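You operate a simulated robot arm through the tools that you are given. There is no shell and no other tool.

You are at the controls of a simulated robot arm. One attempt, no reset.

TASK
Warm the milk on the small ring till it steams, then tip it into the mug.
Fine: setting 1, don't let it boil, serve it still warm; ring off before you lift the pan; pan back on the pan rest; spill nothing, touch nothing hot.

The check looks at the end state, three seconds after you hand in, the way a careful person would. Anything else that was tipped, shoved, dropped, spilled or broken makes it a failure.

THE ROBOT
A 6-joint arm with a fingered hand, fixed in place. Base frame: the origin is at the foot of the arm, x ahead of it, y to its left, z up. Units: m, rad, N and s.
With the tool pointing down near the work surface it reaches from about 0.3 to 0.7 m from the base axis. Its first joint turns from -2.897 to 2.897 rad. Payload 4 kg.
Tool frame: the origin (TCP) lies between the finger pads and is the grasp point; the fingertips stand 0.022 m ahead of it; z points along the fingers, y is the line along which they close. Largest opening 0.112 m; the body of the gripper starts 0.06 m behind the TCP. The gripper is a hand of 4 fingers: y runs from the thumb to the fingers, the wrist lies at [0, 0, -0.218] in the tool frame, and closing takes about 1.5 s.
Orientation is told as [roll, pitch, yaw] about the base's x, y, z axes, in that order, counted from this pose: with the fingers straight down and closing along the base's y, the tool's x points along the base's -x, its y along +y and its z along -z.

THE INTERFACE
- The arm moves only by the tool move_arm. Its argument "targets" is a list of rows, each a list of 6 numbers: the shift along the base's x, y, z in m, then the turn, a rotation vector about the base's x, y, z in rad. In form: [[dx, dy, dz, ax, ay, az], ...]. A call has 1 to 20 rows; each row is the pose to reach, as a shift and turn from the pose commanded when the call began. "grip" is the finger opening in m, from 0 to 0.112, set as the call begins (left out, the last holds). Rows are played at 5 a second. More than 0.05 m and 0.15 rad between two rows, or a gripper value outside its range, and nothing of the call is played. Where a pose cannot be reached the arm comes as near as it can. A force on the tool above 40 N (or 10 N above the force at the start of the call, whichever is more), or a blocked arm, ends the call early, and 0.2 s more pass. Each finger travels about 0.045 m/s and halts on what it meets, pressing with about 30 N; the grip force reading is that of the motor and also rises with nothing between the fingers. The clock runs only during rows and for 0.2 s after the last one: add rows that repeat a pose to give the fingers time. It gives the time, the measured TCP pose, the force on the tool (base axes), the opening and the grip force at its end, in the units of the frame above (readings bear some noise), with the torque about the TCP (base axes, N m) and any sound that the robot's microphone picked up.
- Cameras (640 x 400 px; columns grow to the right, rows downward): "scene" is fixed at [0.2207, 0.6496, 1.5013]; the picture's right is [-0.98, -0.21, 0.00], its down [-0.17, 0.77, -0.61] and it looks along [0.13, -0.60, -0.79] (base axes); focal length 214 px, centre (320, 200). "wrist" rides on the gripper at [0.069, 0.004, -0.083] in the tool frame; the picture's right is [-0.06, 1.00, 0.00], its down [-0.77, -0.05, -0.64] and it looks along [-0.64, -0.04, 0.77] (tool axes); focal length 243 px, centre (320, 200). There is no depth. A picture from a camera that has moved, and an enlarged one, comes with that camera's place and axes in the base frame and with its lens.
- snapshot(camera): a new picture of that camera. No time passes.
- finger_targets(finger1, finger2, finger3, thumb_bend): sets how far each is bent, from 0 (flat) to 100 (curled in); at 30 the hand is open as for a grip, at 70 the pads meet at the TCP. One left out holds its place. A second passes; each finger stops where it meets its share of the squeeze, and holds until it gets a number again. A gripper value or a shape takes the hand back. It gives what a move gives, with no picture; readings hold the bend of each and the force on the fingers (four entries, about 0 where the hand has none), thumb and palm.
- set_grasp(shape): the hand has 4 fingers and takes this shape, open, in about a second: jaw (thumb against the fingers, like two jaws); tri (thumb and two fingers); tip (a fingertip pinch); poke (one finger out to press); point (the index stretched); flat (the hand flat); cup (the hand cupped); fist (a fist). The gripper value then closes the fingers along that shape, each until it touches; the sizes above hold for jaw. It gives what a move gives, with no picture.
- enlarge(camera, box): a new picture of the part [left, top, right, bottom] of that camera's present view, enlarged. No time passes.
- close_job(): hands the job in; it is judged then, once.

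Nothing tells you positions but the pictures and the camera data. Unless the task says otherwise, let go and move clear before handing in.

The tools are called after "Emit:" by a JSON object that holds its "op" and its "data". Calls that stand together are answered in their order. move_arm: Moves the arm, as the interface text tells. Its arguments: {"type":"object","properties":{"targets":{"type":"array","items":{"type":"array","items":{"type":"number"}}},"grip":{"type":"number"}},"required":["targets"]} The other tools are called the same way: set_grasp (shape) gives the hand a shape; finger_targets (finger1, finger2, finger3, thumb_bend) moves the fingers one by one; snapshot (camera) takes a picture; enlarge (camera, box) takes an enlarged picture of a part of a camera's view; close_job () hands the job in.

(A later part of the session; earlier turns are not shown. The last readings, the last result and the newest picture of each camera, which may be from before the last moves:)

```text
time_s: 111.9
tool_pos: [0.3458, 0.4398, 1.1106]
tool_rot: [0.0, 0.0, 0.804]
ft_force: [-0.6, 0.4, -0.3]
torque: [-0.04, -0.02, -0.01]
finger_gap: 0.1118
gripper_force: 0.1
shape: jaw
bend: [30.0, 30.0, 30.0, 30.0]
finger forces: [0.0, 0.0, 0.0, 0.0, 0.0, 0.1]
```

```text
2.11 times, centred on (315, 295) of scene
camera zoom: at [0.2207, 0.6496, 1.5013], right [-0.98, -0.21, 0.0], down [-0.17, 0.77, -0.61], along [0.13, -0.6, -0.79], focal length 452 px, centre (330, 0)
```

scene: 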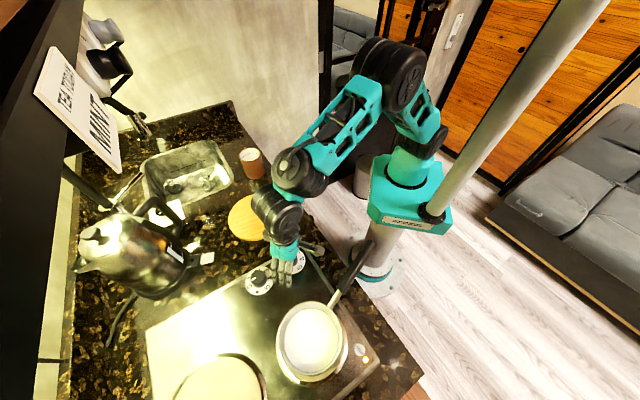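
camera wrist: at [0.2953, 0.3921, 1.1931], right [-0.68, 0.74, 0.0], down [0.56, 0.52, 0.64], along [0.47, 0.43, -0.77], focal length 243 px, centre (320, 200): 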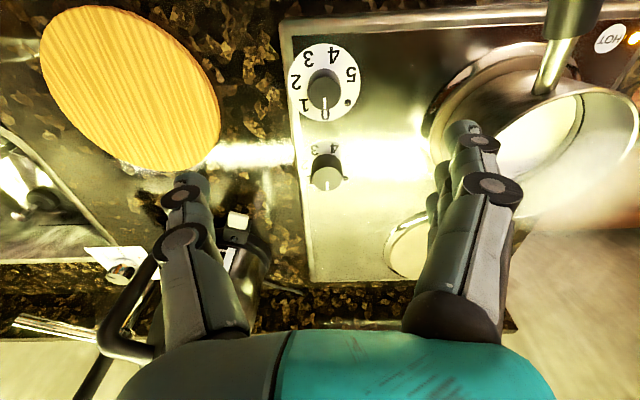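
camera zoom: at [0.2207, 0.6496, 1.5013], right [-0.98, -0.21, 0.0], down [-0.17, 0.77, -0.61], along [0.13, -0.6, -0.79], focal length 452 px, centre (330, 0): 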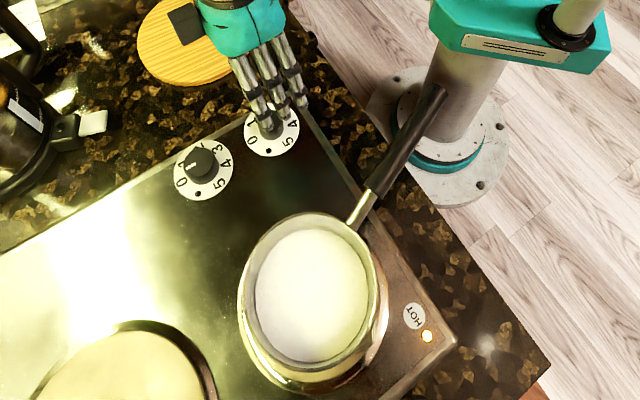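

The ring is off and both pointers are at 0. Moving over the handle now for the pan grip.

Emit:
{"op": "move_arm", "data": {"targets": [[-0.03, -0.001, 0.01, 0, 0, 0.06], [-0.065, -0.002, 0.01, 0, 0, 0.13], [-0.1, -0.003, 0.01, 0, 0, 0.2], [-0.135, -0.004, 0.0, 0, 0, 0.28], [-0.165, -0.004, -0.01, 0, 0, 0.33], [-0.176, -0.004, -0.02, 0, 0, 0.346], [-0.176, -0.004, -0.02, 0, 0, 0.346]]}}

Emit:
{"op": "snapshot", "data": {"camera": "wrist"}}

Emit:
{"op": "enlarge", "data": {"camera": "scene", "box": [260, 230, 400, 390]}}

```text
time_s: 113.5
tool_pos: [0.1696, 0.4379, 1.091]
tool_rot: [0.0, -0.001, 1.152]
ft_force: [-0.5, 0.0, 0.4]
torque: [0.0, 0.02, -0.01]
finger_gap: 0.112
gripper_force: 0.1
shape: jaw
bend: [30.0, 30.0, 30.0, 30.0]
finger forces: [0.0, 0.0, 0.0, 0.0, 0.0, 0.0]
```

```text
taken
camera wrist: at [0.1372, 0.3759, 1.1741], right [-0.89, 0.46, 0.0], down [0.36, 0.68, 0.64], along [0.3, 0.57, -0.77], focal length 243 px, centre (320, 200)
```

wrist: 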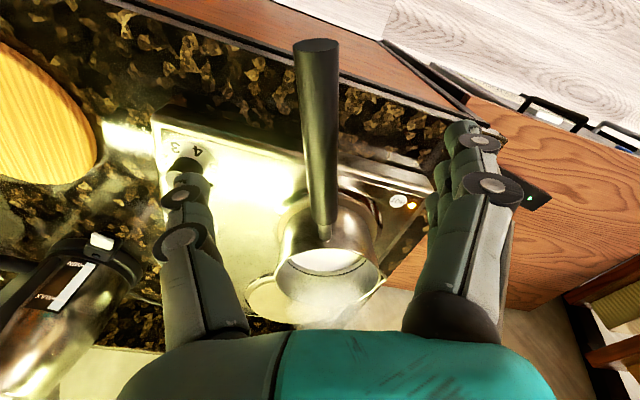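

```text
2.50 times, centred on (330, 310) of scene
camera zoom: at [0.2207, 0.6496, 1.5013], right [-0.98, -0.21, 0.0], down [-0.17, 0.77, -0.61], along [0.13, -0.6, -0.79], focal length 536 px, centre (295, -75)
```

zoom: 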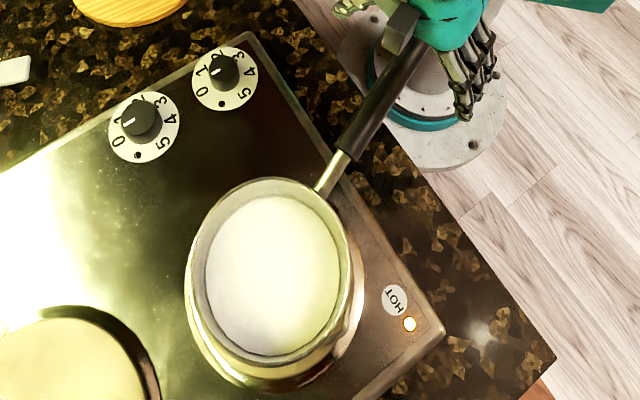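

Steam is visible over the pan in the wrist view, and the hand is aligned with the handle to under 1 mm. I'll descend to a light palm touch.

Emit:
{"op": "move_arm", "data": {"targets": [[-0.001, -0.002, -0.03, 0, 0, 0], [-0.001, -0.002, -0.06, 0, 0, 0], [-0.001, -0.002, -0.085, 0, 0, 0], [-0.001, -0.002, -0.105, 0, 0, 0], [-0.001, -0.002, -0.118, 0, 0, 0], [-0.001, -0.002, -0.124, 0, 0, 0], [-0.001, -0.002, -0.124, 0, 0, 0]]}}

Emit:
{"op": "snapshot", "data": {"camera": "wrist"}}

Emit:
{"op": "move_arm", "data": {"targets": [[0, 0, -0.002, 0, 0, 0], [0, 0, -0.003, 0, 0, 0], [0, 0, -0.003, 0, 0, 0]]}}

```text
time_s: 115.1
tool_pos: [0.1689, 0.4361, 0.966]
tool_rot: [0.0, -0.002, 1.152]
ft_force: [0.2, -1.3, 0.6]
torque: [0.02, -0.03, -0.02]
finger_gap: 0.1121
gripper_force: 0.0
shape: jaw
bend: [30.0, 30.0, 30.0, 30.0]
finger forces: [0.1, 0.0, 0.1, 0.0, 0.1, 1.5]
```

```text
taken
camera wrist: at [0.1362, 0.3738, 1.0486], right [-0.89, 0.46, 0.0], down [0.36, 0.68, 0.64], along [0.3, 0.57, -0.77], focal length 243 px, centre (320, 200)
```

wrist: 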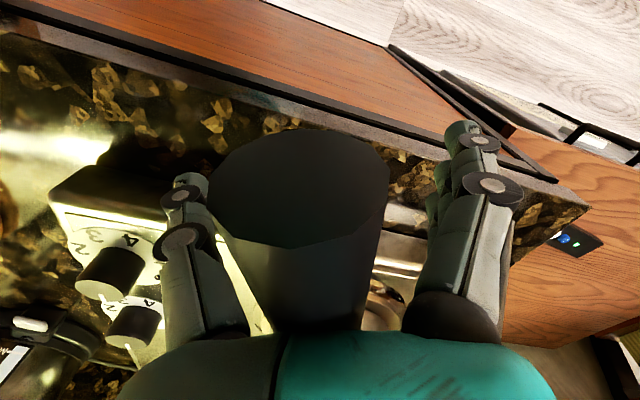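

```text
time_s: 115.9
tool_pos: [0.1677, 0.4348, 0.9638]
tool_rot: [0.0, 0.0, 1.151]
ft_force: [-0.8, -1.3, 1.4]
torque: [0.04, -0.06, -0.06]
finger_gap: 0.112
gripper_force: 0.0
shape: jaw
bend: [30.0, 30.0, 30.0, 30.0]
finger forces: [0.0, 0.0, 0.0, 0.0, 0.0, 1.5]
```

Palm contact at 0.966. I'll back up 3 mm to relieve it, then repeat the cage-then-fist sequence.

Emit:
{"op": "move_arm", "data": {"targets": [[0, 0, 0.002, 0, 0, 0], [0, 0, 0.003, 0, 0, 0], [0, 0, 0.003, 0, 0, 0]]}}

Emit:
{"op": "finger_targets", "data": {"thumb_bend": 100}}

Emit:
{"op": "finger_targets", "data": {"finger1": 100, "finger3": 100}}

Emit:
{"op": "snapshot", "data": {"camera": "wrist"}}

```text
time_s: 116.7
tool_pos: [0.1677, 0.4369, 0.967]
tool_rot: [-0.001, -0.002, 1.152]
ft_force: [-0.7, 0.8, 0.4]
torque: [-0.06, 0.05, 0.01]
finger_gap: 0.1121
gripper_force: 0.1
shape: jaw
bend: [30.0, 30.0, 30.0, 30.0]
finger forces: [0.0, 0.0, 0.0, 0.0, 0.0, 0.7]
```

```text
time_s: 117.7
tool_pos: [0.1675, 0.4364, 0.9675]
tool_rot: [0.0, 0.001, 1.151]
ft_force: [0.2, 0.1, 0.8]
torque: [-0.03, 0.07, -0.01]
finger_gap: 0.0409
gripper_force: 0.2
shape: fingers
bend: [30.0, 30.0, 30.0, 100.0]
finger forces: [0.0, 0.0, 0.0, 0.1, 0.0, 0.7]
```

```text
time_s: 118.7
tool_pos: [0.1689, 0.4364, 0.9688]
tool_rot: [0.001, 0.001, 1.151]
ft_force: [0.3, -0.4, 0.5]
torque: [-0.08, 0.03, -0.03]
finger_gap: 0.0305
gripper_force: 0.2
shape: fingers
bend: [100.0, 30.0, 100.0, 100.0]
finger forces: [0.0, 0.0, 0.0, 0.0, 0.1, 0.7]
```

```text
taken
camera wrist: at [0.1359, 0.3737, 1.0502], right [-0.89, 0.46, 0.0], down [0.36, 0.68, 0.64], along [0.3, 0.57, -0.77], focal length 243 px, centre (320, 200)
```

wrist: 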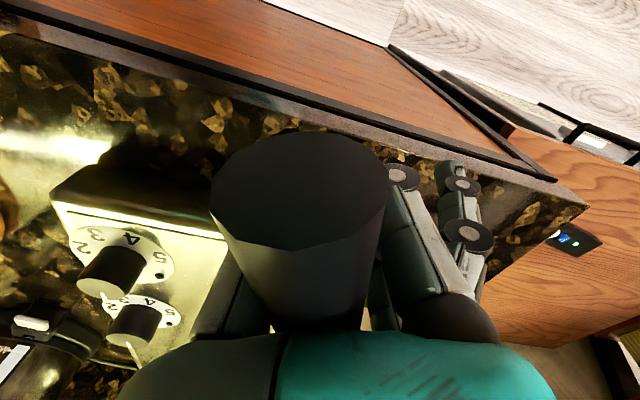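

Same cage as before. Closing the fist.

Emit:
{"op": "set_grasp", "data": {"shape": "fist"}}

Emit:
{"op": "enlarge", "data": {"camera": "scene", "box": [275, 280, 395, 390]}}

Emit:
{"op": "snapshot", "data": {"camera": "wrist"}}

```text
time_s: 119.6
tool_pos: [0.1676, 0.4351, 0.9685]
tool_rot: [0.0, 0.002, 1.154]
ft_force: [-0.1, -0.2, -5.4]
torque: [-0.74, 0.42, -0.02]
finger_gap: 0.0
gripper_force: 0.0
shape: fist
bend: [100.0, 78.0, 100.0, 80.0]
finger forces: [11.9, 0.0, 29.8, 0.0, 7.9, 98.6]
```

```text
3.64 times, centred on (335, 335) of scene
camera zoom: at [0.2207, 0.6496, 1.5013], right [-0.98, -0.21, 0.0], down [-0.17, 0.77, -0.61], along [0.13, -0.6, -0.79], focal length 780 px, centre (266, -291)
```

zoom: 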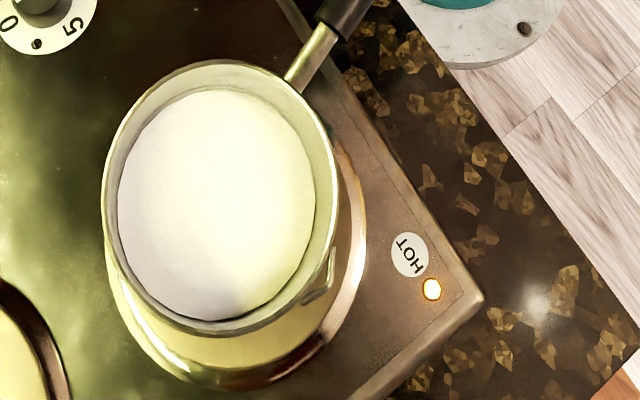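

```text
taken
camera wrist: at [0.1359, 0.3737, 1.05], right [-0.89, 0.46, 0.0], down [0.36, 0.68, 0.64], along [0.3, 0.57, -0.77], focal length 243 px, centre (320, 200)
```

wrist: 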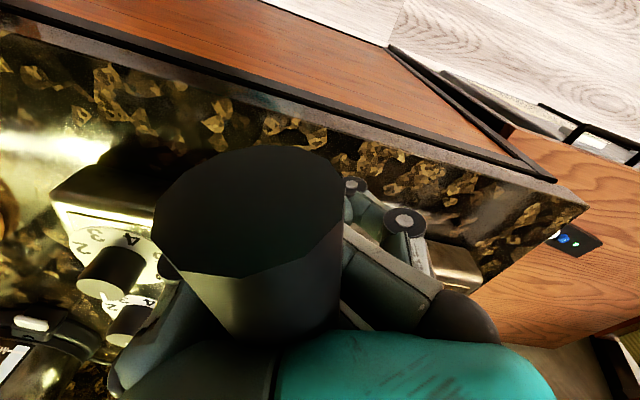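

Gripped again: 5.4 N load, 0.85 N·m, pan just clear of the ring, ring off. I'll lift it straight up while levelling it.

Emit:
{"op": "move_arm", "data": {"targets": [[0, 0, 0.004, -0.008, 0.0113, 0], [0, 0, 0.012, -0.0203, 0.0282, 0], [0, 0, 0.022, -0.0365, 0.0508, 0], [0, 0, 0.034, -0.0487, 0.0677, 0], [0, 0, 0.047, -0.0609, 0.0846, 0], [0, 0, 0.06, -0.0731, 0.1015, 0], [0, 0, 0.073, -0.0812, 0.1128, 0], [0, 0, 0.085, -0.0812, 0.1128, 0], [0, 0, 0.094, -0.0812, 0.1128, 0], [0, 0, 0.1, -0.0812, 0.1128, 0], [0, 0, 0.103, -0.0812, 0.1128, 0], [0, 0, 0.103, -0.0812, 0.1128, 0]]}}

Emit:
{"op": "enlarge", "data": {"camera": "scene", "box": [265, 275, 385, 395]}}

```text
time_s: 122.2
tool_pos: [0.1676, 0.4351, 1.0701]
tool_rot: [0.07, 0.119, 1.155]
ft_force: [-0.2, -0.3, -5.1]
torque: [-0.83, 0.42, 0.02]
finger_gap: 0.0002
gripper_force: 0.0
shape: fist
bend: [100.0, 78.0, 100.0, 79.0]
finger forces: [14.3, 0.0, 33.2, 0.0, 14.7, 0.0]
```

```text
3.33 times, centred on (325, 335) of scene
camera zoom: at [0.2207, 0.6496, 1.5013], right [-0.98, -0.21, 0.0], down [-0.17, 0.77, -0.61], along [0.13, -0.6, -0.79], focal length 715 px, centre (303, -250)
```

zoom: 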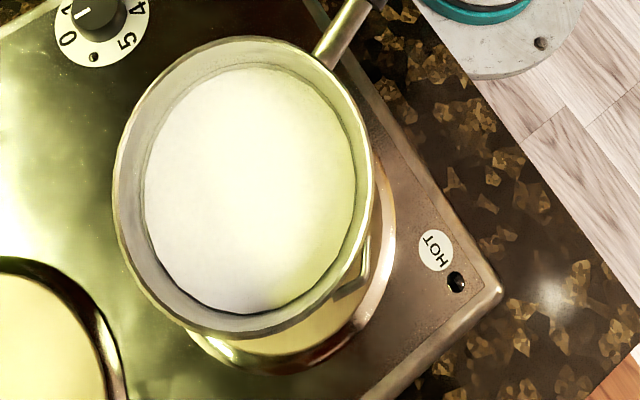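

Level and steady, with the milk still steaming. I'll carry the pan across at height towards the mug, whose rim centre I've triangulated at about (0.60, 0.107, 0.98). First half:

Emit:
{"op": "move_arm", "data": {"targets": [[0.0013, -0.0017, 0, 0, 0, 0], [0.005, -0.0065, 0, 0, 0, 0], [0.0111, -0.0146, 0, 0, 0, 0], [0.0195, -0.0255, 0, 0, 0, 0], [0.0299, -0.0391, 0, 0, 0, 0], [0.042, -0.0551, 0, 0, 0, 0], [0.0557, -0.0729, 0, 0, 0, 0], [0.0705, -0.0923, 0, 0, 0, 0], [0.086, -0.1127, 0, 0, 0, 0], [0.102, -0.1336, 0, 0, 0, 0], [0.118, -0.1545, 0, 0, 0, 0], [0.1335, -0.1749, 0, 0, 0, 0], [0.1483, -0.1943, 0, 0, 0, 0], [0.162, -0.2121, 0, 0, 0, 0], [0.1741, -0.2281, 0, 0, 0, 0], [0.1845, -0.2417, 0, 0, 0, 0], [0.1929, -0.2526, 0, 0, 0, 0], [0.199, -0.2607, 0, 0, 0, 0], [0.2027, -0.2655, 0, 0, 0, 0], [0.204, -0.2672, 0, 0, 0, 0]]}}

Emit:
{"op": "snapshot", "data": {"camera": "scene"}}

Emit:
{"op": "enlarge", "data": {"camera": "scene", "box": [200, 120, 320, 240]}}

```text
time_s: 126.4
tool_pos: [0.3728, 0.1693, 1.0706]
tool_rot: [0.071, 0.121, 1.156]
ft_force: [0.2, 0.9, -5.4]
torque: [-0.81, 0.42, 0.0]
finger_gap: 0.0002
gripper_force: 0.2
shape: fist
bend: [100.0, 78.0, 100.0, 78.0]
finger forces: [14.4, 0.1, 34.2, 0.1, 20.5, 0.1]
```

```text
taken
```

scene: 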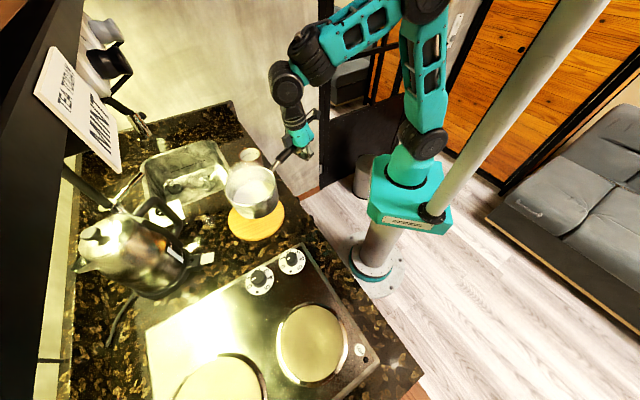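

```text
3.33 times, centred on (260, 180) of scene
camera zoom: at [0.2207, 0.6496, 1.5013], right [-0.98, -0.21, 0.0], down [-0.17, 0.77, -0.61], along [0.13, -0.6, -0.79], focal length 715 px, centre (520, 267)
```

zoom: 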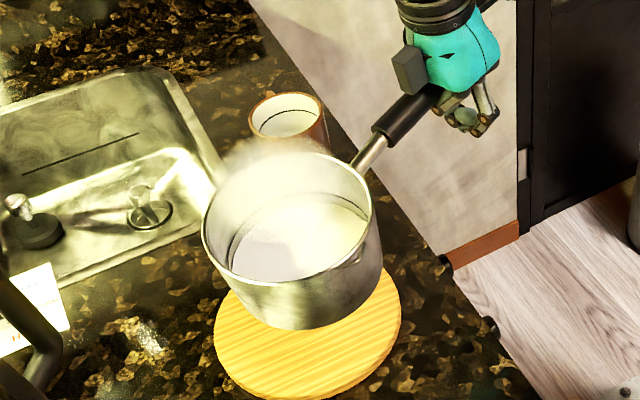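

Steam is clearly visible and all is steady. Second half, to above the mug.

Emit:
{"op": "move_arm", "data": {"targets": [[0.0013, -0.0017, 0.001, 0, 0, 0], [0.005, -0.0065, 0.003, 0, 0, 0], [0.0111, -0.0146, 0.006, 0, 0, 0], [0.0195, -0.0255, 0.01, 0, 0, 0], [0.0299, -0.0391, 0.014, 0, 0, 0], [0.042, -0.0551, 0.017, 0, 0, 0], [0.0557, -0.0729, 0.019, 0, 0, 0], [0.0705, -0.0923, 0.02, 0, 0, 0], [0.086, -0.1127, 0.02, 0, 0, 0], [0.102, -0.1336, 0.02, 0, 0, 0], [0.118, -0.1545, 0.02, 0, 0, 0], [0.1335, -0.1749, 0.02, 0, 0, 0], [0.1483, -0.1943, 0.02, 0, 0, 0], [0.162, -0.2121, 0.02, 0, 0, 0], [0.1741, -0.2281, 0.02, 0, 0, 0], [0.1845, -0.2417, 0.02, 0, 0, 0], [0.1929, -0.2526, 0.02, 0, 0, 0], [0.199, -0.2607, 0.02, 0, 0, 0], [0.2027, -0.2655, 0.02, 0, 0, 0], [0.204, -0.2672, 0.02, 0, 0, 0]]}}

Emit:
{"op": "snapshot", "data": {"camera": "scene"}}

Emit:
{"op": "enlarge", "data": {"camera": "scene", "box": [200, 90, 320, 200]}}

Emit:
{"op": "snapshot", "data": {"camera": "wrist"}}

```text
time_s: 130.6
tool_pos: [0.5634, -0.0812, 1.0739]
tool_rot: [0.066, 0.079, 1.138]
ft_force: [-0.7, 1.1, -6.3]
torque: [-0.81, 0.42, 0.1]
finger_gap: 0.0001
gripper_force: 0.1
shape: fist
bend: [100.0, 78.0, 100.0, 78.0]
finger forces: [14.4, 0.0, 34.5, 0.0, 24.0, 0.0]
out of reach, approached as far as the arm can: row 15, 16, 17, 18, 19, 20
```

```text
taken
```

scene: 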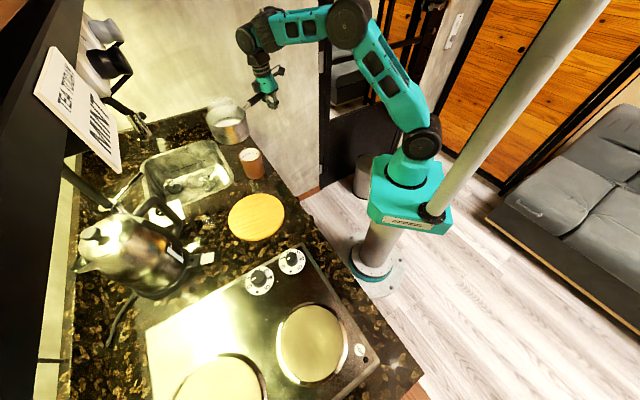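

```text
3.64 times, centred on (260, 145) of scene
camera zoom: at [0.2207, 0.6496, 1.5013], right [-0.98, -0.21, 0.0], down [-0.17, 0.77, -0.61], along [0.13, -0.6, -0.79], focal length 780 px, centre (538, 400)
```

zoom: 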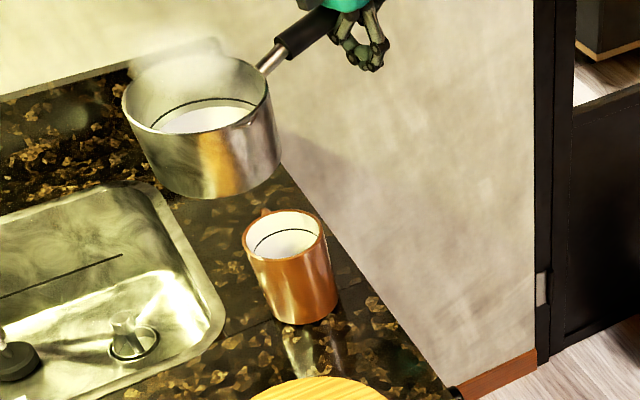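

```text
taken
camera wrist: at [0.5378, -0.1394, 1.1625], right [-0.88, 0.48, 0.06], down [0.42, 0.7, 0.57], along [0.23, 0.53, -0.82], focal length 243 px, centre (320, 200)
```

wrist: 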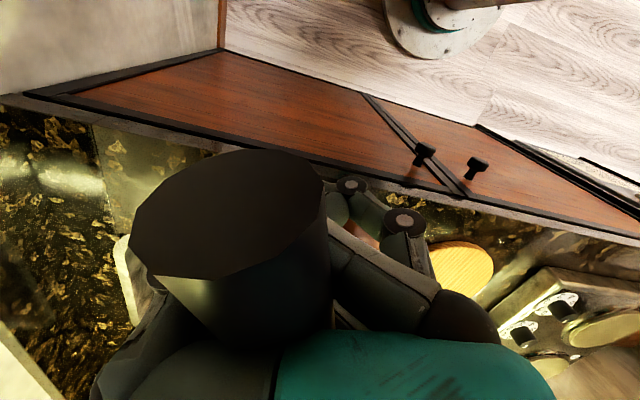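

I'm at the edge of the arm's reach with the hand upright, but tilting to pour brings the wrist inward. The spout is about above the mug. I'll begin a small tilt (15°, below the pouring point) and see where the arm lands.

Emit:
{"op": "move_arm", "data": {"targets": [[0.0007, -0.0003, -0.0005, -0.0176, -0.04, 0], [0.0015, -0.0006, -0.001, -0.0352, -0.0799, 0], [0.002, -0.0009, -0.002, -0.0528, -0.1198, 0], [0.0027, -0.0012, -0.0034, -0.0704, -0.1597, 0], [0.003, -0.0013, -0.005, -0.088, -0.1996, 0], [0.0033, -0.0014, -0.0064, -0.1056, -0.2395, 0], [0.0033, -0.0014, -0.0064, -0.1056, -0.2395, 0]]}}

Emit:
{"op": "enlarge", "data": {"camera": "scene", "box": [200, 90, 320, 200]}}

Emit:
{"op": "snapshot", "data": {"camera": "wrist"}}

```text
time_s: 132.2
tool_pos: [0.5678, -0.0825, 1.0696]
tool_rot: [-0.195, 0.115, 1.123]
ft_force: [-1.2, -0.5, -5.9]
torque: [-0.84, 0.43, 0.01]
finger_gap: 0.0
gripper_force: 0.1
shape: fist
bend: [100.0, 78.0, 100.0, 78.0]
finger forces: [14.1, 0.1, 35.5, 0.0, 24.3, 0.0]
out of reach, approached as far as the arm can: row 1, 2, 3, 4
```

```text
3.64 times, centred on (260, 145) of scene
camera zoom: at [0.2207, 0.6496, 1.5013], right [-0.98, -0.21, 0.0], down [-0.17, 0.77, -0.61], along [0.13, -0.6, -0.79], focal length 780 px, centre (538, 400)
```

zoom: 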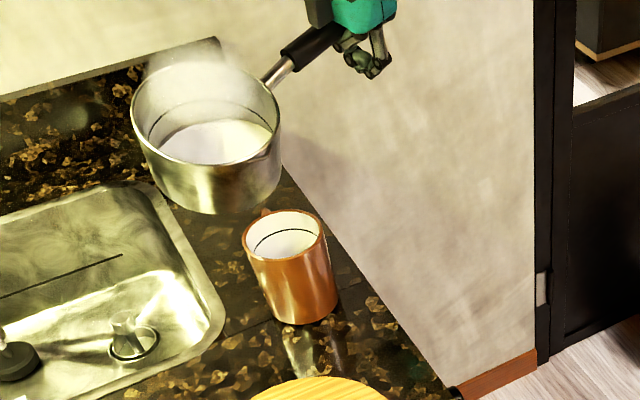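

```text
taken
camera wrist: at [0.523, -0.1276, 1.1568], right [-0.87, 0.46, -0.2], down [0.29, 0.78, 0.55], along [0.41, 0.42, -0.81], focal length 243 px, centre (320, 200)
```

wrist: 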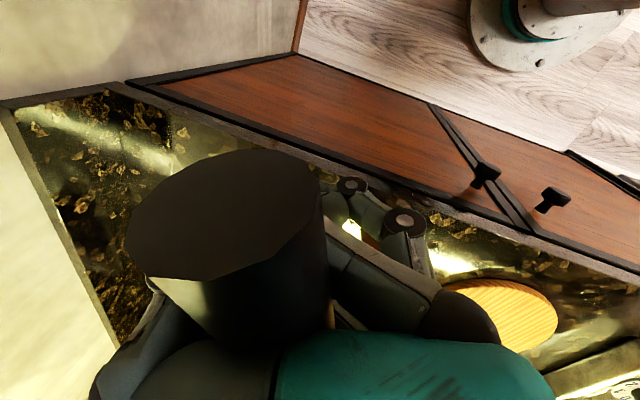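

The tilt works and the arm is back within reach. The pan's spout (right side in the picture) is about 1–2 cm off the mug centre. I'll correct sideways and come lower before pouring.

Emit:
{"op": "move_arm", "data": {"targets": [[0.003, -0.004, -0.005, -0.005, -0.011, 0], [0.007, -0.008, -0.012, -0.011, -0.024, 0], [0.01, -0.012, -0.02, -0.016, -0.036, 0], [0.0134, -0.0162, -0.028, -0.022, -0.0475, 0], [0.0134, -0.0162, -0.028, -0.022, -0.0475, 0]]}}

Emit:
{"op": "enlarge", "data": {"camera": "scene", "box": [205, 95, 305, 195]}}

Emit:
{"op": "enlarge", "data": {"camera": "scene", "box": [220, 110, 280, 170]}}

```text
time_s: 133.4
tool_pos: [0.5785, -0.0989, 1.04]
tool_rot: [-0.245, 0.113, 1.118]
ft_force: [0.6, -0.3, -6.0]
torque: [-0.83, 0.4, 0.03]
finger_gap: 0.0
gripper_force: 0.0
shape: fist
bend: [100.0, 78.0, 100.0, 78.0]
finger forces: [13.9, 0.0, 35.4, 0.0, 24.9, 0.0]
```

```text
4.00 times, centred on (255, 145) of scene
camera zoom: at [0.2207, 0.6496, 1.5013], right [-0.98, -0.21, 0.0], down [-0.17, 0.77, -0.61], along [0.13, -0.6, -0.79], focal length 858 px, centre (580, 420)
```

zoom: 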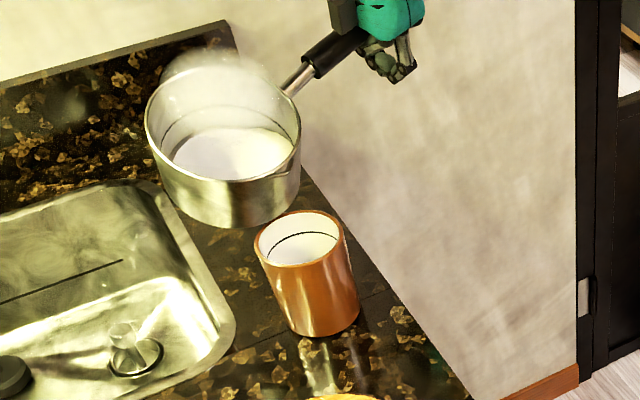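

```text
6.67 times, centred on (250, 140) of scene
camera zoom: at [0.2207, 0.6496, 1.5013], right [-0.98, -0.21, 0.0], down [-0.17, 0.77, -0.61], along [0.13, -0.6, -0.79], focal length 1430 px, centre (787, 600)
```

zoom: 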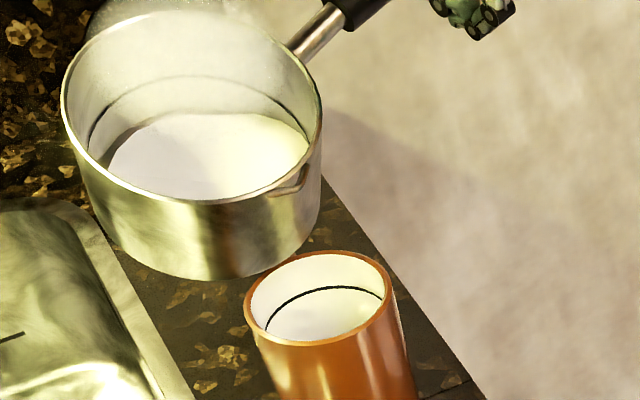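

The spout is now over the mug within about a centimetre. I'll tilt slowly to 30° and watch for the first flow.

Emit:
{"op": "move_arm", "data": {"targets": [[0.001, -0.0004, 0.0, -0.0112, -0.0237, 0], [0.002, -0.0008, 0.0, -0.0223, -0.0473, 0], [0.003, -0.0012, 0.001, -0.0335, -0.071, 0], [0.004, -0.0016, 0.001, -0.0447, -0.0947, 0], [0.005, -0.002, 0.001, -0.0559, -0.1184, 0], [0.006, -0.0026, 0.002, -0.067, -0.142, 0], [0.0065, -0.0032, 0.002, -0.0782, -0.1657, 0], [0.0065, -0.0032, 0.002, -0.0894, -0.1894, 0], [0.0065, -0.0032, 0.002, -0.0894, -0.1894, 0]]}}

Emit:
{"op": "enlarge", "data": {"camera": "scene", "box": [220, 110, 290, 180]}}

```text
time_s: 135.4
tool_pos: [0.5871, -0.1011, 1.0423]
tool_rot: [-0.458, 0.11, 1.094]
ft_force: [0.4, 0.2, -5.1]
torque: [-0.79, 0.4, 0.03]
finger_gap: 0.0001
gripper_force: 0.0
shape: fist
bend: [100.0, 78.0, 100.0, 78.0]
finger forces: [14.2, 0.0, 35.0, 0.0, 25.6, 0.0]
```

```text
5.71 times, centred on (255, 145) of scene
camera zoom: at [0.2207, 0.6496, 1.5013], right [-0.98, -0.21, 0.0], down [-0.17, 0.77, -0.61], along [0.13, -0.6, -0.79], focal length 1226 px, centre (691, 514)
```

zoom: 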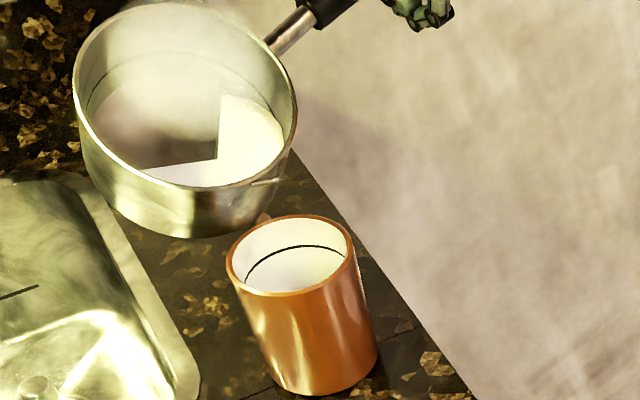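

No flow yet; the milk is pooling towards the spout side. I'll continue slowly to 45°.

Emit:
{"op": "move_arm", "data": {"targets": [[-0.0004, 0.0002, 0.001, -0.0112, -0.0237, 0], [-0.0008, 0.0004, 0.002, -0.0223, -0.0474, 0], [-0.0012, 0.0005, 0.003, -0.0335, -0.071, 0], [-0.0016, 0.0007, 0.005, -0.0447, -0.0947, 0], [-0.002, 0.0009, 0.006, -0.0559, -0.1184, 0], [-0.0023, 0.0011, 0.007, -0.067, -0.1421, 0], [-0.0027, 0.0013, 0.008, -0.0782, -0.1658, 0], [-0.0031, 0.0014, 0.0095, -0.0894, -0.1894, 0], [-0.0035, 0.0016, 0.0105, -0.1005, -0.2131, 0], [-0.0039, 0.0018, 0.0115, -0.1117, -0.2368, 0], [-0.0039, 0.0018, 0.0115, -0.1117, -0.2368, 0]]}}

Emit:
{"op": "enlarge", "data": {"camera": "scene", "box": [220, 110, 290, 180]}}

```text
time_s: 137.8
tool_pos: [0.5832, -0.1005, 1.0543]
tool_rot: [-0.721, 0.094, 1.067]
ft_force: [0.1, -0.2, -5.2]
torque: [-0.79, 0.37, -0.02]
finger_gap: 0.0
gripper_force: 0.1
shape: fist
bend: [100.0, 78.0, 100.0, 78.0]
finger forces: [14.8, 0.0, 33.3, 0.0, 26.1, 0.1]
```

```text
5.71 times, centred on (255, 145) of scene
camera zoom: at [0.2207, 0.6496, 1.5013], right [-0.98, -0.21, 0.0], down [-0.17, 0.77, -0.61], along [0.13, -0.6, -0.79], focal length 1226 px, centre (691, 514)
```

zoom: 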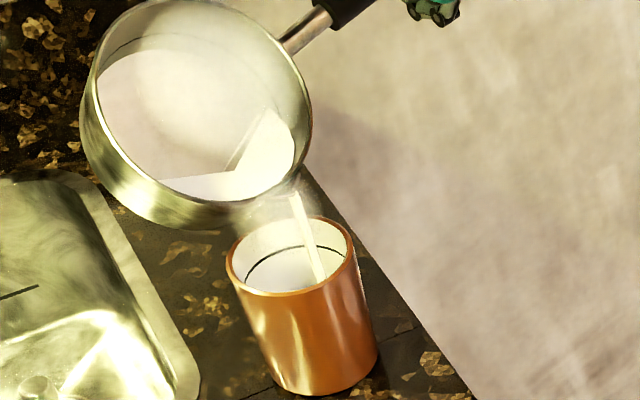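

Milk is streaming into the mug, but it lands near the right-hand inner wall. I'll shift the pan about 2 cm away so it falls in the centre.

Emit:
{"op": "move_arm", "data": {"targets": [[0.006, -0.0028, 0.0, 0, 0, 0], [0.013, -0.006, 0.0, 0, 0, 0], [0.019, -0.009, 0.0, 0, 0, 0], [0.019, -0.009, 0.0, 0, 0, 0]]}}

Emit:
{"op": "enlarge", "data": {"camera": "scene", "box": [220, 110, 290, 180]}}

```text
time_s: 138.8
tool_pos: [0.6013, -0.1091, 1.0537]
tool_rot: [-0.719, 0.095, 1.067]
ft_force: [-0.5, -0.6, -6.0]
torque: [-0.79, 0.36, -0.01]
finger_gap: 0.0001
gripper_force: 0.0
shape: fist
bend: [100.0, 78.0, 100.0, 78.0]
finger forces: [14.7, 0.1, 33.6, 0.0, 26.8, 0.1]
```

```text
5.71 times, centred on (255, 145) of scene
camera zoom: at [0.2207, 0.6496, 1.5013], right [-0.98, -0.21, 0.0], down [-0.17, 0.77, -0.61], along [0.13, -0.6, -0.79], focal length 1226 px, centre (691, 514)
```

zoom: 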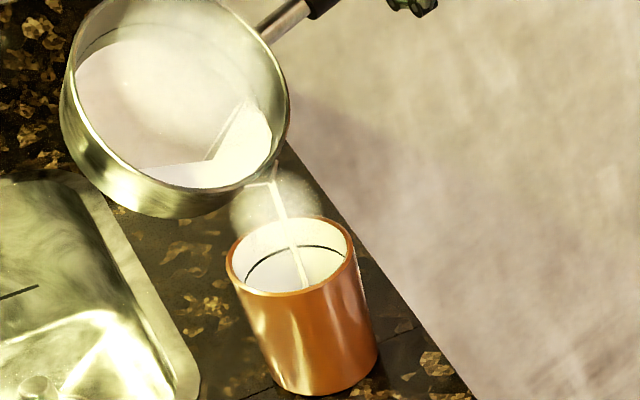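

Good: the stream falls well inside the mug, about 1 cm off centre. I'll keep tilting to 60° with a small correction.

Emit:
{"op": "move_arm", "data": {"targets": [[-0.0003, -0.0006, 0.0013, -0.0112, -0.0237, 0], [-0.0006, -0.0011, 0.0026, -0.0223, -0.0474, 0], [-0.0009, -0.0017, 0.0039, -0.0335, -0.071, 0], [-0.0012, -0.0023, 0.0052, -0.0447, -0.0947, 0], [-0.0015, -0.0029, 0.0065, -0.0559, -0.1184, 0], [-0.0018, -0.0034, 0.0078, -0.067, -0.1421, 0], [-0.0021, -0.004, 0.0091, -0.0782, -0.1658, 0], [-0.0024, -0.0046, 0.0104, -0.0894, -0.1894, 0], [-0.0027, -0.0051, 0.0117, -0.1005, -0.2131, 0], [-0.003, -0.0057, 0.013, -0.1117, -0.2368, 0]]}}

Emit:
{"op": "enlarge", "data": {"camera": "scene", "box": [220, 110, 290, 180]}}

```text
time_s: 141.0
tool_pos: [0.5987, -0.115, 1.0671]
tool_rot: [-0.983, 0.076, 1.046]
ft_force: [-0.1, -0.4, -5.4]
torque: [-0.72, 0.32, 0.02]
finger_gap: 0.0001
gripper_force: 0.0
shape: fist
bend: [100.0, 78.0, 100.0, 78.0]
finger forces: [15.0, 0.0, 34.1, 0.1, 27.6, 0.0]
```

```text
5.71 times, centred on (255, 145) of scene
camera zoom: at [0.2207, 0.6496, 1.5013], right [-0.98, -0.21, 0.0], down [-0.17, 0.77, -0.61], along [0.13, -0.6, -0.79], focal length 1226 px, centre (691, 514)
```

zoom: 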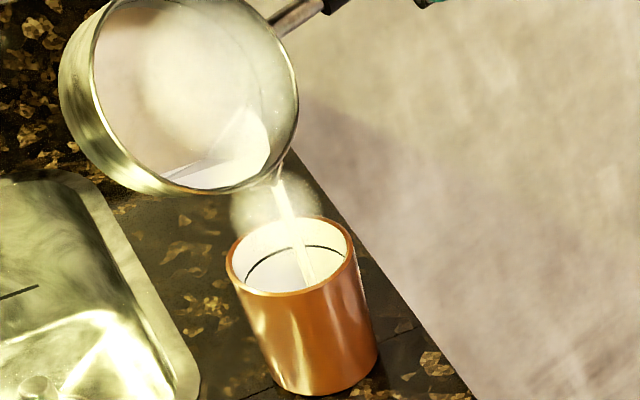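

Flow is steady and inside the mug. Continuing to 75°.

Emit:
{"op": "move_arm", "data": {"targets": [[0.003, -0.0015, 0.001, -0.0112, -0.0237, 0], [0.005, -0.003, 0.002, -0.0223, -0.0474, 0], [0.006, -0.004, 0.003, -0.0335, -0.071, 0], [0.005, -0.0045, 0.004, -0.0447, -0.0947, 0], [0.004, -0.0045, 0.005, -0.0559, -0.1184, 0], [0.003, -0.004, 0.006, -0.067, -0.1421, 0], [0.002, -0.0035, 0.0075, -0.0782, -0.1658, 0], [0.001, -0.003, 0.0085, -0.0894, -0.1894, 0], [0.0, -0.0026, 0.0095, -0.1005, -0.2131, 0], [-0.001, -0.0023, 0.0104, -0.1117, -0.2368, 0]]}}

Emit:
{"op": "enlarge", "data": {"camera": "scene", "box": [220, 110, 290, 180]}}

Emit:
{"op": "snapshot", "data": {"camera": "scene"}}

```text
time_s: 143.2
tool_pos: [0.5975, -0.1178, 1.0773]
tool_rot: [-1.244, 0.053, 1.028]
ft_force: [0.1, 0.6, -4.5]
torque: [-0.59, 0.24, -0.01]
finger_gap: 0.0
gripper_force: 0.0
shape: fist
bend: [100.0, 78.0, 100.0, 77.0]
finger forces: [16.0, 0.0, 32.9, 0.1, 27.5, 0.0]
```

```text
5.71 times, centred on (255, 145) of scene
camera zoom: at [0.2207, 0.6496, 1.5013], right [-0.98, -0.21, 0.0], down [-0.17, 0.77, -0.61], along [0.13, -0.6, -0.79], focal length 1226 px, centre (691, 514)
```

zoom: 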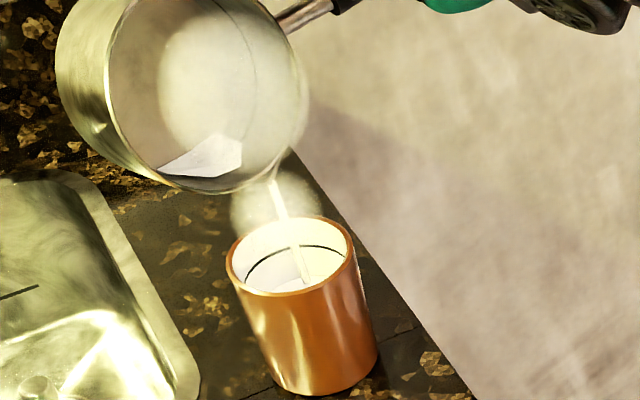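

```text
taken
```

scene: 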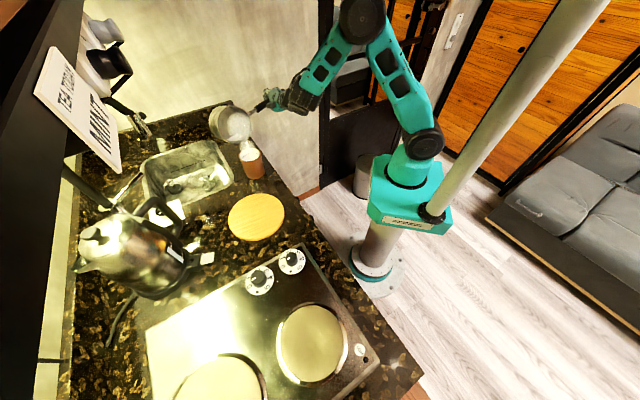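

Nearly done: the remaining milk is pooling a little towards the pan's nose. I'll raise the nose slightly so it drains through the spout, keeping the stream centred.

Emit:
{"op": "move_arm", "data": {"targets": [[0.0, -0.003, -0.004, 0.0181, -0.0085, 0], [0.0, -0.006, -0.008, 0.0362, -0.0171, 0], [0.001, -0.009, -0.012, 0.0543, -0.0256, 0], [0.001, -0.011, -0.016, 0.0724, -0.0341, 0], [0.001, -0.013, -0.019, 0.0904, -0.0427, 0], [0.001, -0.013, -0.019, 0.0904, -0.0427, 0]]}}

Emit:
{"op": "enlarge", "data": {"camera": "scene", "box": [220, 110, 290, 180]}}

```text
time_s: 144.6
tool_pos: [0.5981, -0.1299, 1.0579]
tool_rot: [-1.232, -0.047, 1.029]
ft_force: [-0.4, 0.4, -4.3]
torque: [-0.6, 0.27, -0.02]
finger_gap: 0.0
gripper_force: 0.1
shape: fist
bend: [100.0, 78.0, 100.0, 77.0]
finger forces: [16.5, 0.1, 33.0, 0.0, 28.0, 0.1]
```

```text
5.71 times, centred on (255, 145) of scene
camera zoom: at [0.2207, 0.6496, 1.5013], right [-0.98, -0.21, 0.0], down [-0.17, 0.77, -0.61], along [0.13, -0.6, -0.79], focal length 1226 px, centre (691, 514)
```

zoom: 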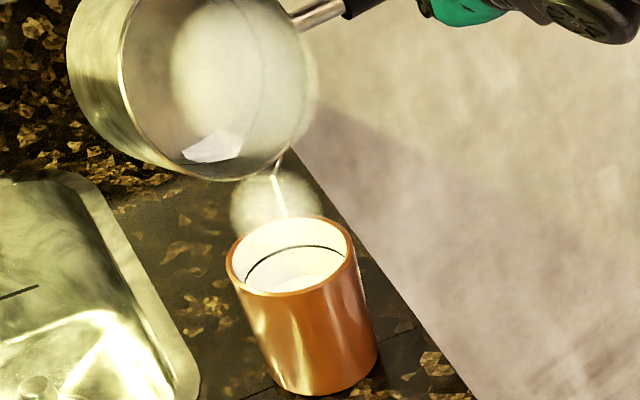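

Emit:
{"op": "enlarge", "data": {"camera": "scene", "box": [238, 122, 278, 167]}}

```text
8.89 times, centred on (258, 144) of scene
camera zoom: at [0.2207, 0.6496, 1.5013], right [-0.98, -0.21, 0.0], down [-0.17, 0.77, -0.61], along [0.13, -0.6, -0.79], focal length 1906 px, centre (871, 693)
```

zoom: 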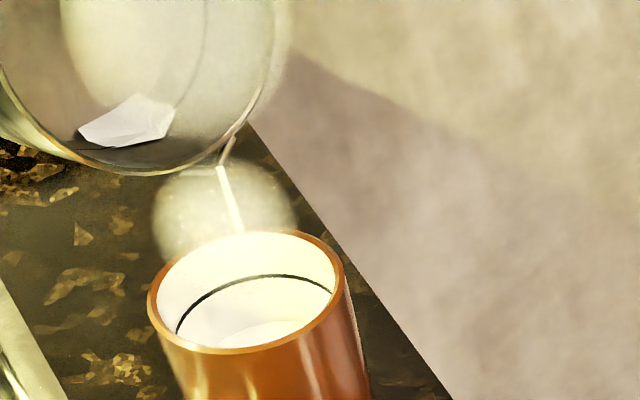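

The stream is thinning and falls inside the mug. I'll roll on to about 95° to empty the pan, nudging slightly to stay centred.

Emit:
{"op": "move_arm", "data": {"targets": [[-0.001, 0.003, 0.001, -0.0124, -0.0263, 0], [-0.002, 0.005, 0.0015, -0.0248, -0.0526, 0], [-0.0035, 0.0065, 0.0022, -0.0372, -0.0789, 0], [-0.005, 0.0078, 0.003, -0.0496, -0.1052, 0], [-0.0064, 0.009, 0.0037, -0.062, -0.1315, 0], [-0.0078, 0.01, 0.0045, -0.0745, -0.1579, 0], [-0.0092, 0.011, 0.0052, -0.0869, -0.1842, 0], [-0.0106, 0.0118, 0.006, -0.0993, -0.2105, 0], [-0.012, 0.0126, 0.0067, -0.1117, -0.2368, 0], [-0.0135, 0.0133, 0.0074, -0.1241, -0.2631, 0], [-0.015, 0.014, 0.0082, -0.1365, -0.2894, 0], [-0.0164, 0.0147, 0.0089, -0.1489, -0.3157, 0], [-0.0164, 0.0147, 0.0089, -0.1489, -0.3157, 0]]}}

Emit:
{"op": "enlarge", "data": {"camera": "scene", "box": [220, 110, 290, 180]}}

Emit:
{"op": "enlarge", "data": {"camera": "scene", "box": [238, 122, 278, 167]}}

```text
time_s: 147.4
tool_pos: [0.5946, -0.1165, 1.0769]
tool_rot: [-1.576, -0.079, 1.05]
ft_force: [0.5, 0.9, -4.8]
torque: [-0.56, 0.26, 0.01]
finger_gap: 0.0001
gripper_force: 0.1
shape: fist
bend: [100.0, 78.0, 100.0, 77.0]
finger forces: [17.5, 0.0, 32.1, 0.0, 27.6, 0.0]
out of reach, approached as far as the arm can: row 12, 13
```

```text
5.71 times, centred on (255, 145) of scene
camera zoom: at [0.2207, 0.6496, 1.5013], right [-0.98, -0.21, 0.0], down [-0.17, 0.77, -0.61], along [0.13, -0.6, -0.79], focal length 1226 px, centre (691, 514)
```

zoom: 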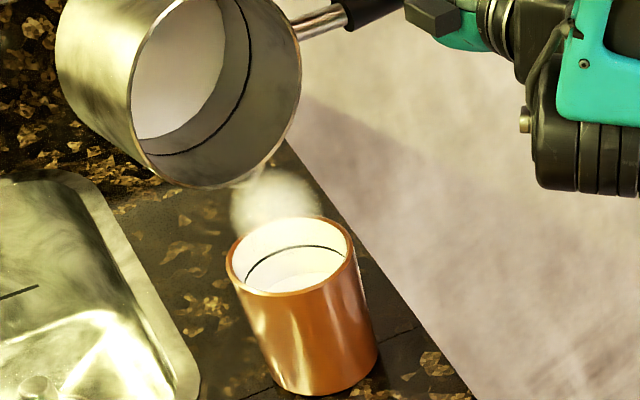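

```text
8.89 times, centred on (258, 144) of scene
camera zoom: at [0.2207, 0.6496, 1.5013], right [-0.98, -0.21, 0.0], down [-0.17, 0.77, -0.61], along [0.13, -0.6, -0.79], focal length 1906 px, centre (871, 693)
```

zoom: 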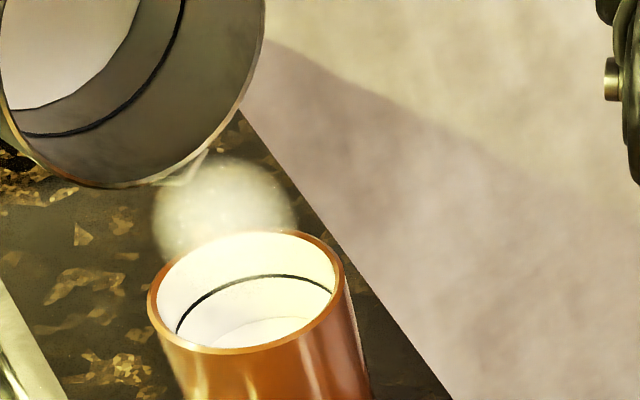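

The pan is empty and the mug holds steaming milk below its line, with no drips outside that I can see. I'll lift clear and roll the pan upright while moving inward.

Emit:
{"op": "move_arm", "data": {"targets": [[0, 0, 0.005, 0, 0, 0], [-0.002, 0, 0.015, 0, 0, 0], [-0.005, 0, 0.028, 0, 0, 0], [-0.01, 0, 0.04, 0, 0, 0], [-0.017, 0.005, 0.047, 0.0585, 0.102, 0], [-0.024, 0.01, 0.05, 0.117, 0.204, 0], [-0.031, 0.015, 0.052, 0.1755, 0.306, 0], [-0.038, 0.02, 0.054, 0.234, 0.408, 0], [-0.045, 0.025, 0.056, 0.2925, 0.51, 0], [-0.052, 0.03, 0.058, 0.351, 0.612, 0], [-0.06, 0.035, 0.06, 0.4095, 0.714, 0], [-0.067, 0.04, 0.06, 0.468, 0.816, 0], [-0.075, 0.045, 0.06, 0.5265, 0.918, 0], [-0.082, 0.05, 0.06, 0.585, 1.02, 0], [-0.09, 0.055, 0.06, 0.6435, 1.122, 0], [-0.097, 0.06, 0.06, 0.702, 1.224, 0], [-0.104, 0.065, 0.06, 0.7605, 1.326, 0], [-0.11, 0.07, 0.06, 0.819, 1.4277, 0], [-0.11, 0.07, 0.06, 0.819, 1.4277, 0]]}}

Emit:
{"op": "snapshot", "data": {"camera": "scene"}}

Emit:
{"op": "enlarge", "data": {"camera": "scene", "box": [200, 90, 320, 200]}}

Emit:
{"op": "enlarge", "data": {"camera": "scene", "box": [215, 130, 315, 255]}}

```text
time_s: 151.4
tool_pos: [0.4835, -0.0469, 1.1363]
tool_rot: [0.065, 0.006, 0.971]
ft_force: [-0.1, 0.1, -4.7]
torque: [-0.51, 0.36, 0.01]
finger_gap: 0.0
gripper_force: 0.1
shape: fist
bend: [100.0, 78.0, 100.0, 77.0]
finger forces: [19.1, 0.0, 24.2, 0.0, 30.4, 0.1]
```

```text
taken
```

scene: 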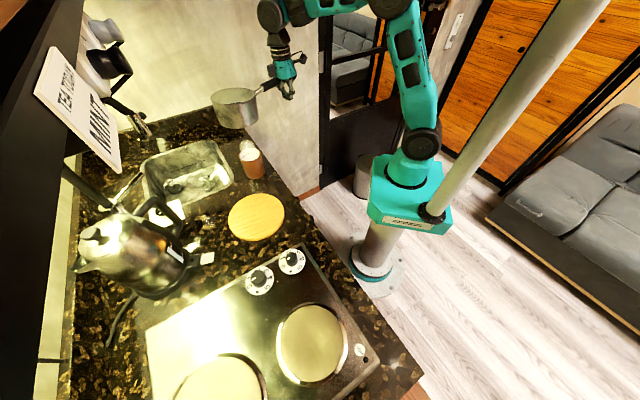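

```text
3.64 times, centred on (260, 145) of scene
camera zoom: at [0.2207, 0.6496, 1.5013], right [-0.98, -0.21, 0.0], down [-0.17, 0.77, -0.61], along [0.13, -0.6, -0.79], focal length 780 px, centre (538, 400)
```

zoom: 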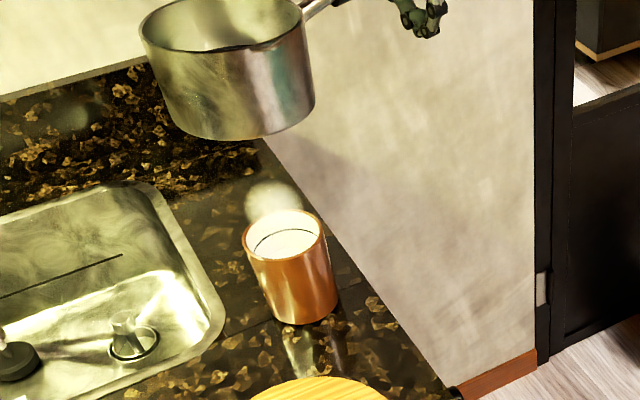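

```text
3.20 times, centred on (265, 192) of scene
camera zoom: at [0.2207, 0.6496, 1.5013], right [-0.98, -0.21, 0.0], down [-0.17, 0.77, -0.61], along [0.13, -0.6, -0.79], focal length 686 px, centre (496, 224)
```

zoom: 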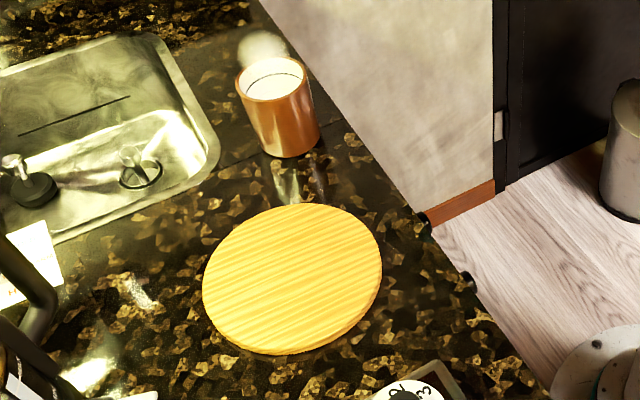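

The mug is steaming and nothing is spilled. The pan rest is clear, centred at about (0.505, 0.317). I'll level the pan and carry it back over the rest.

Emit:
{"op": "move_arm", "data": {"targets": [[-0.003, 0.005, 0, -0.0187, 0.0128, 0], [-0.007, 0.012, 0, -0.0373, 0.0255, 0], [-0.012, 0.02, 0, -0.056, 0.0383, 0], [-0.016, 0.028, 0, -0.0746, 0.051, 0], [-0.02, 0.035, 0, -0.0933, 0.0638, 0]]}}

Emit:
{"op": "move_arm", "data": {"targets": [[-0.001, 0.002, 0, 0, 0, -0.003], [-0.003, 0.006, 0, 0, 0, -0.01], [-0.007, 0.013, 0, 0, 0, -0.023], [-0.013, 0.023, 0, 0, 0, -0.04], [-0.02, 0.035, 0, 0, 0, -0.062], [-0.028, 0.049, 0, 0, 0, -0.087], [-0.036, 0.065, 0, 0, 0, -0.115], [-0.046, 0.082, 0, 0, 0, -0.146], [-0.056, 0.1, 0, 0, 0, -0.178], [-0.066, 0.1185, 0, 0, 0, -0.21], [-0.077, 0.137, 0, 0, 0, -0.243], [-0.087, 0.155, 0, 0, 0, -0.276], [-0.097, 0.172, 0, 0, 0, -0.306], [-0.106, 0.188, 0, 0, 0, -0.334], [-0.113, 0.202, 0, 0, 0, -0.359], [-0.12, 0.214, 0, 0, 0, -0.381], [-0.126, 0.224, 0, 0, 0, -0.398], [-0.13, 0.231, 0, 0, 0, -0.411], [-0.132, 0.236, 0, 0, 0, -0.418], [-0.1328, 0.237, 0, 0, 0, -0.421]]}}

Emit:
{"op": "snapshot", "data": {"camera": "scene"}}

Emit:
{"op": "enlarge", "data": {"camera": "scene", "box": [205, 140, 325, 250]}}

```text
time_s: 152.6
tool_pos: [0.4651, -0.0114, 1.1365]
tool_rot: [0.064, 0.121, 0.971]
ft_force: [-0.7, -0.8, -3.6]
torque: [-0.53, 0.37, -0.02]
finger_gap: 0.0001
gripper_force: 0.0
shape: fist
bend: [100.0, 78.0, 100.0, 77.0]
finger forces: [20.3, 0.0, 24.0, 0.0, 31.3, 0.0]
```

```text
time_s: 156.8
tool_pos: [0.3319, 0.2258, 1.1358]
tool_rot: [0.064, 0.119, 0.549]
ft_force: [0.2, 0.2, -3.7]
torque: [-0.36, 0.57, -0.02]
finger_gap: 0.0
gripper_force: 0.1
shape: fist
bend: [100.0, 78.0, 100.0, 77.0]
finger forces: [22.6, 0.0, 24.5, 0.0, 31.8, 0.1]
```

```text
taken
```

scene: 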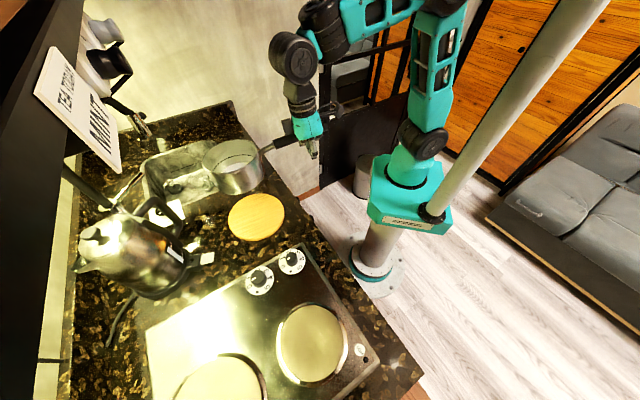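

```text
3.64 times, centred on (265, 195) of scene
camera zoom: at [0.2207, 0.6496, 1.5013], right [-0.98, -0.21, 0.0], down [-0.17, 0.77, -0.61], along [0.13, -0.6, -0.79], focal length 780 px, centre (520, 218)
```

zoom: 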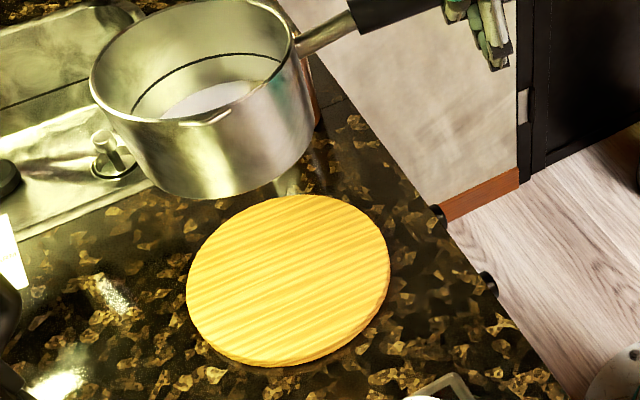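

Emit:
{"op": "enlarge", "data": {"camera": "scene", "box": [218, 138, 268, 180]}}

Emit:
{"op": "enlarge", "data": {"camera": "scene", "box": [230, 135, 270, 185]}}

```text
9.52 times, centred on (243, 159) of scene
camera zoom: at [0.2207, 0.6496, 1.5013], right [-0.98, -0.21, 0.0], down [-0.17, 0.77, -0.61], along [0.13, -0.6, -0.79], focal length 2043 px, centre (1053, 590)
```

zoom: 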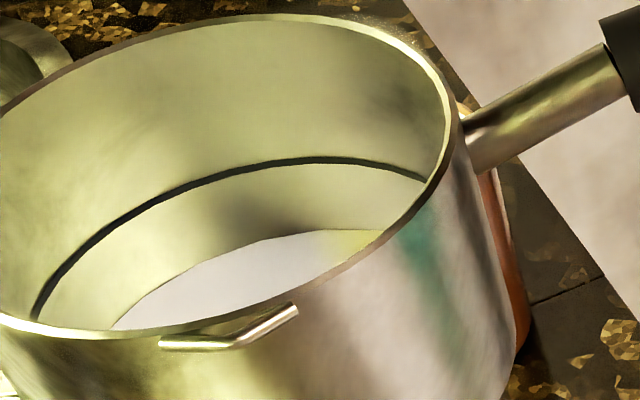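

```text
8.00 times, centred on (250, 160) of scene
camera zoom: at [0.2207, 0.6496, 1.5013], right [-0.98, -0.21, 0.0], down [-0.17, 0.77, -0.61], along [0.13, -0.6, -0.79], focal length 1716 px, centre (880, 520)
```

zoom: 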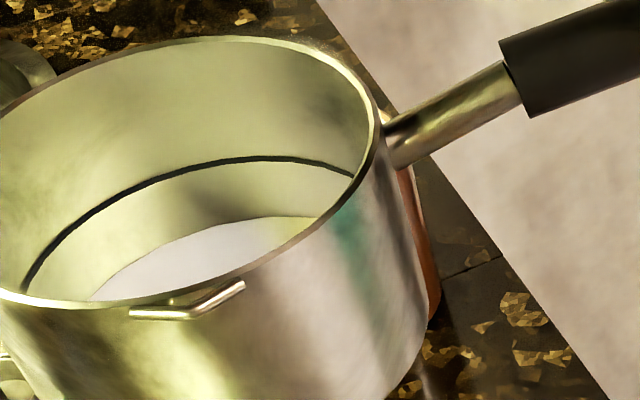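

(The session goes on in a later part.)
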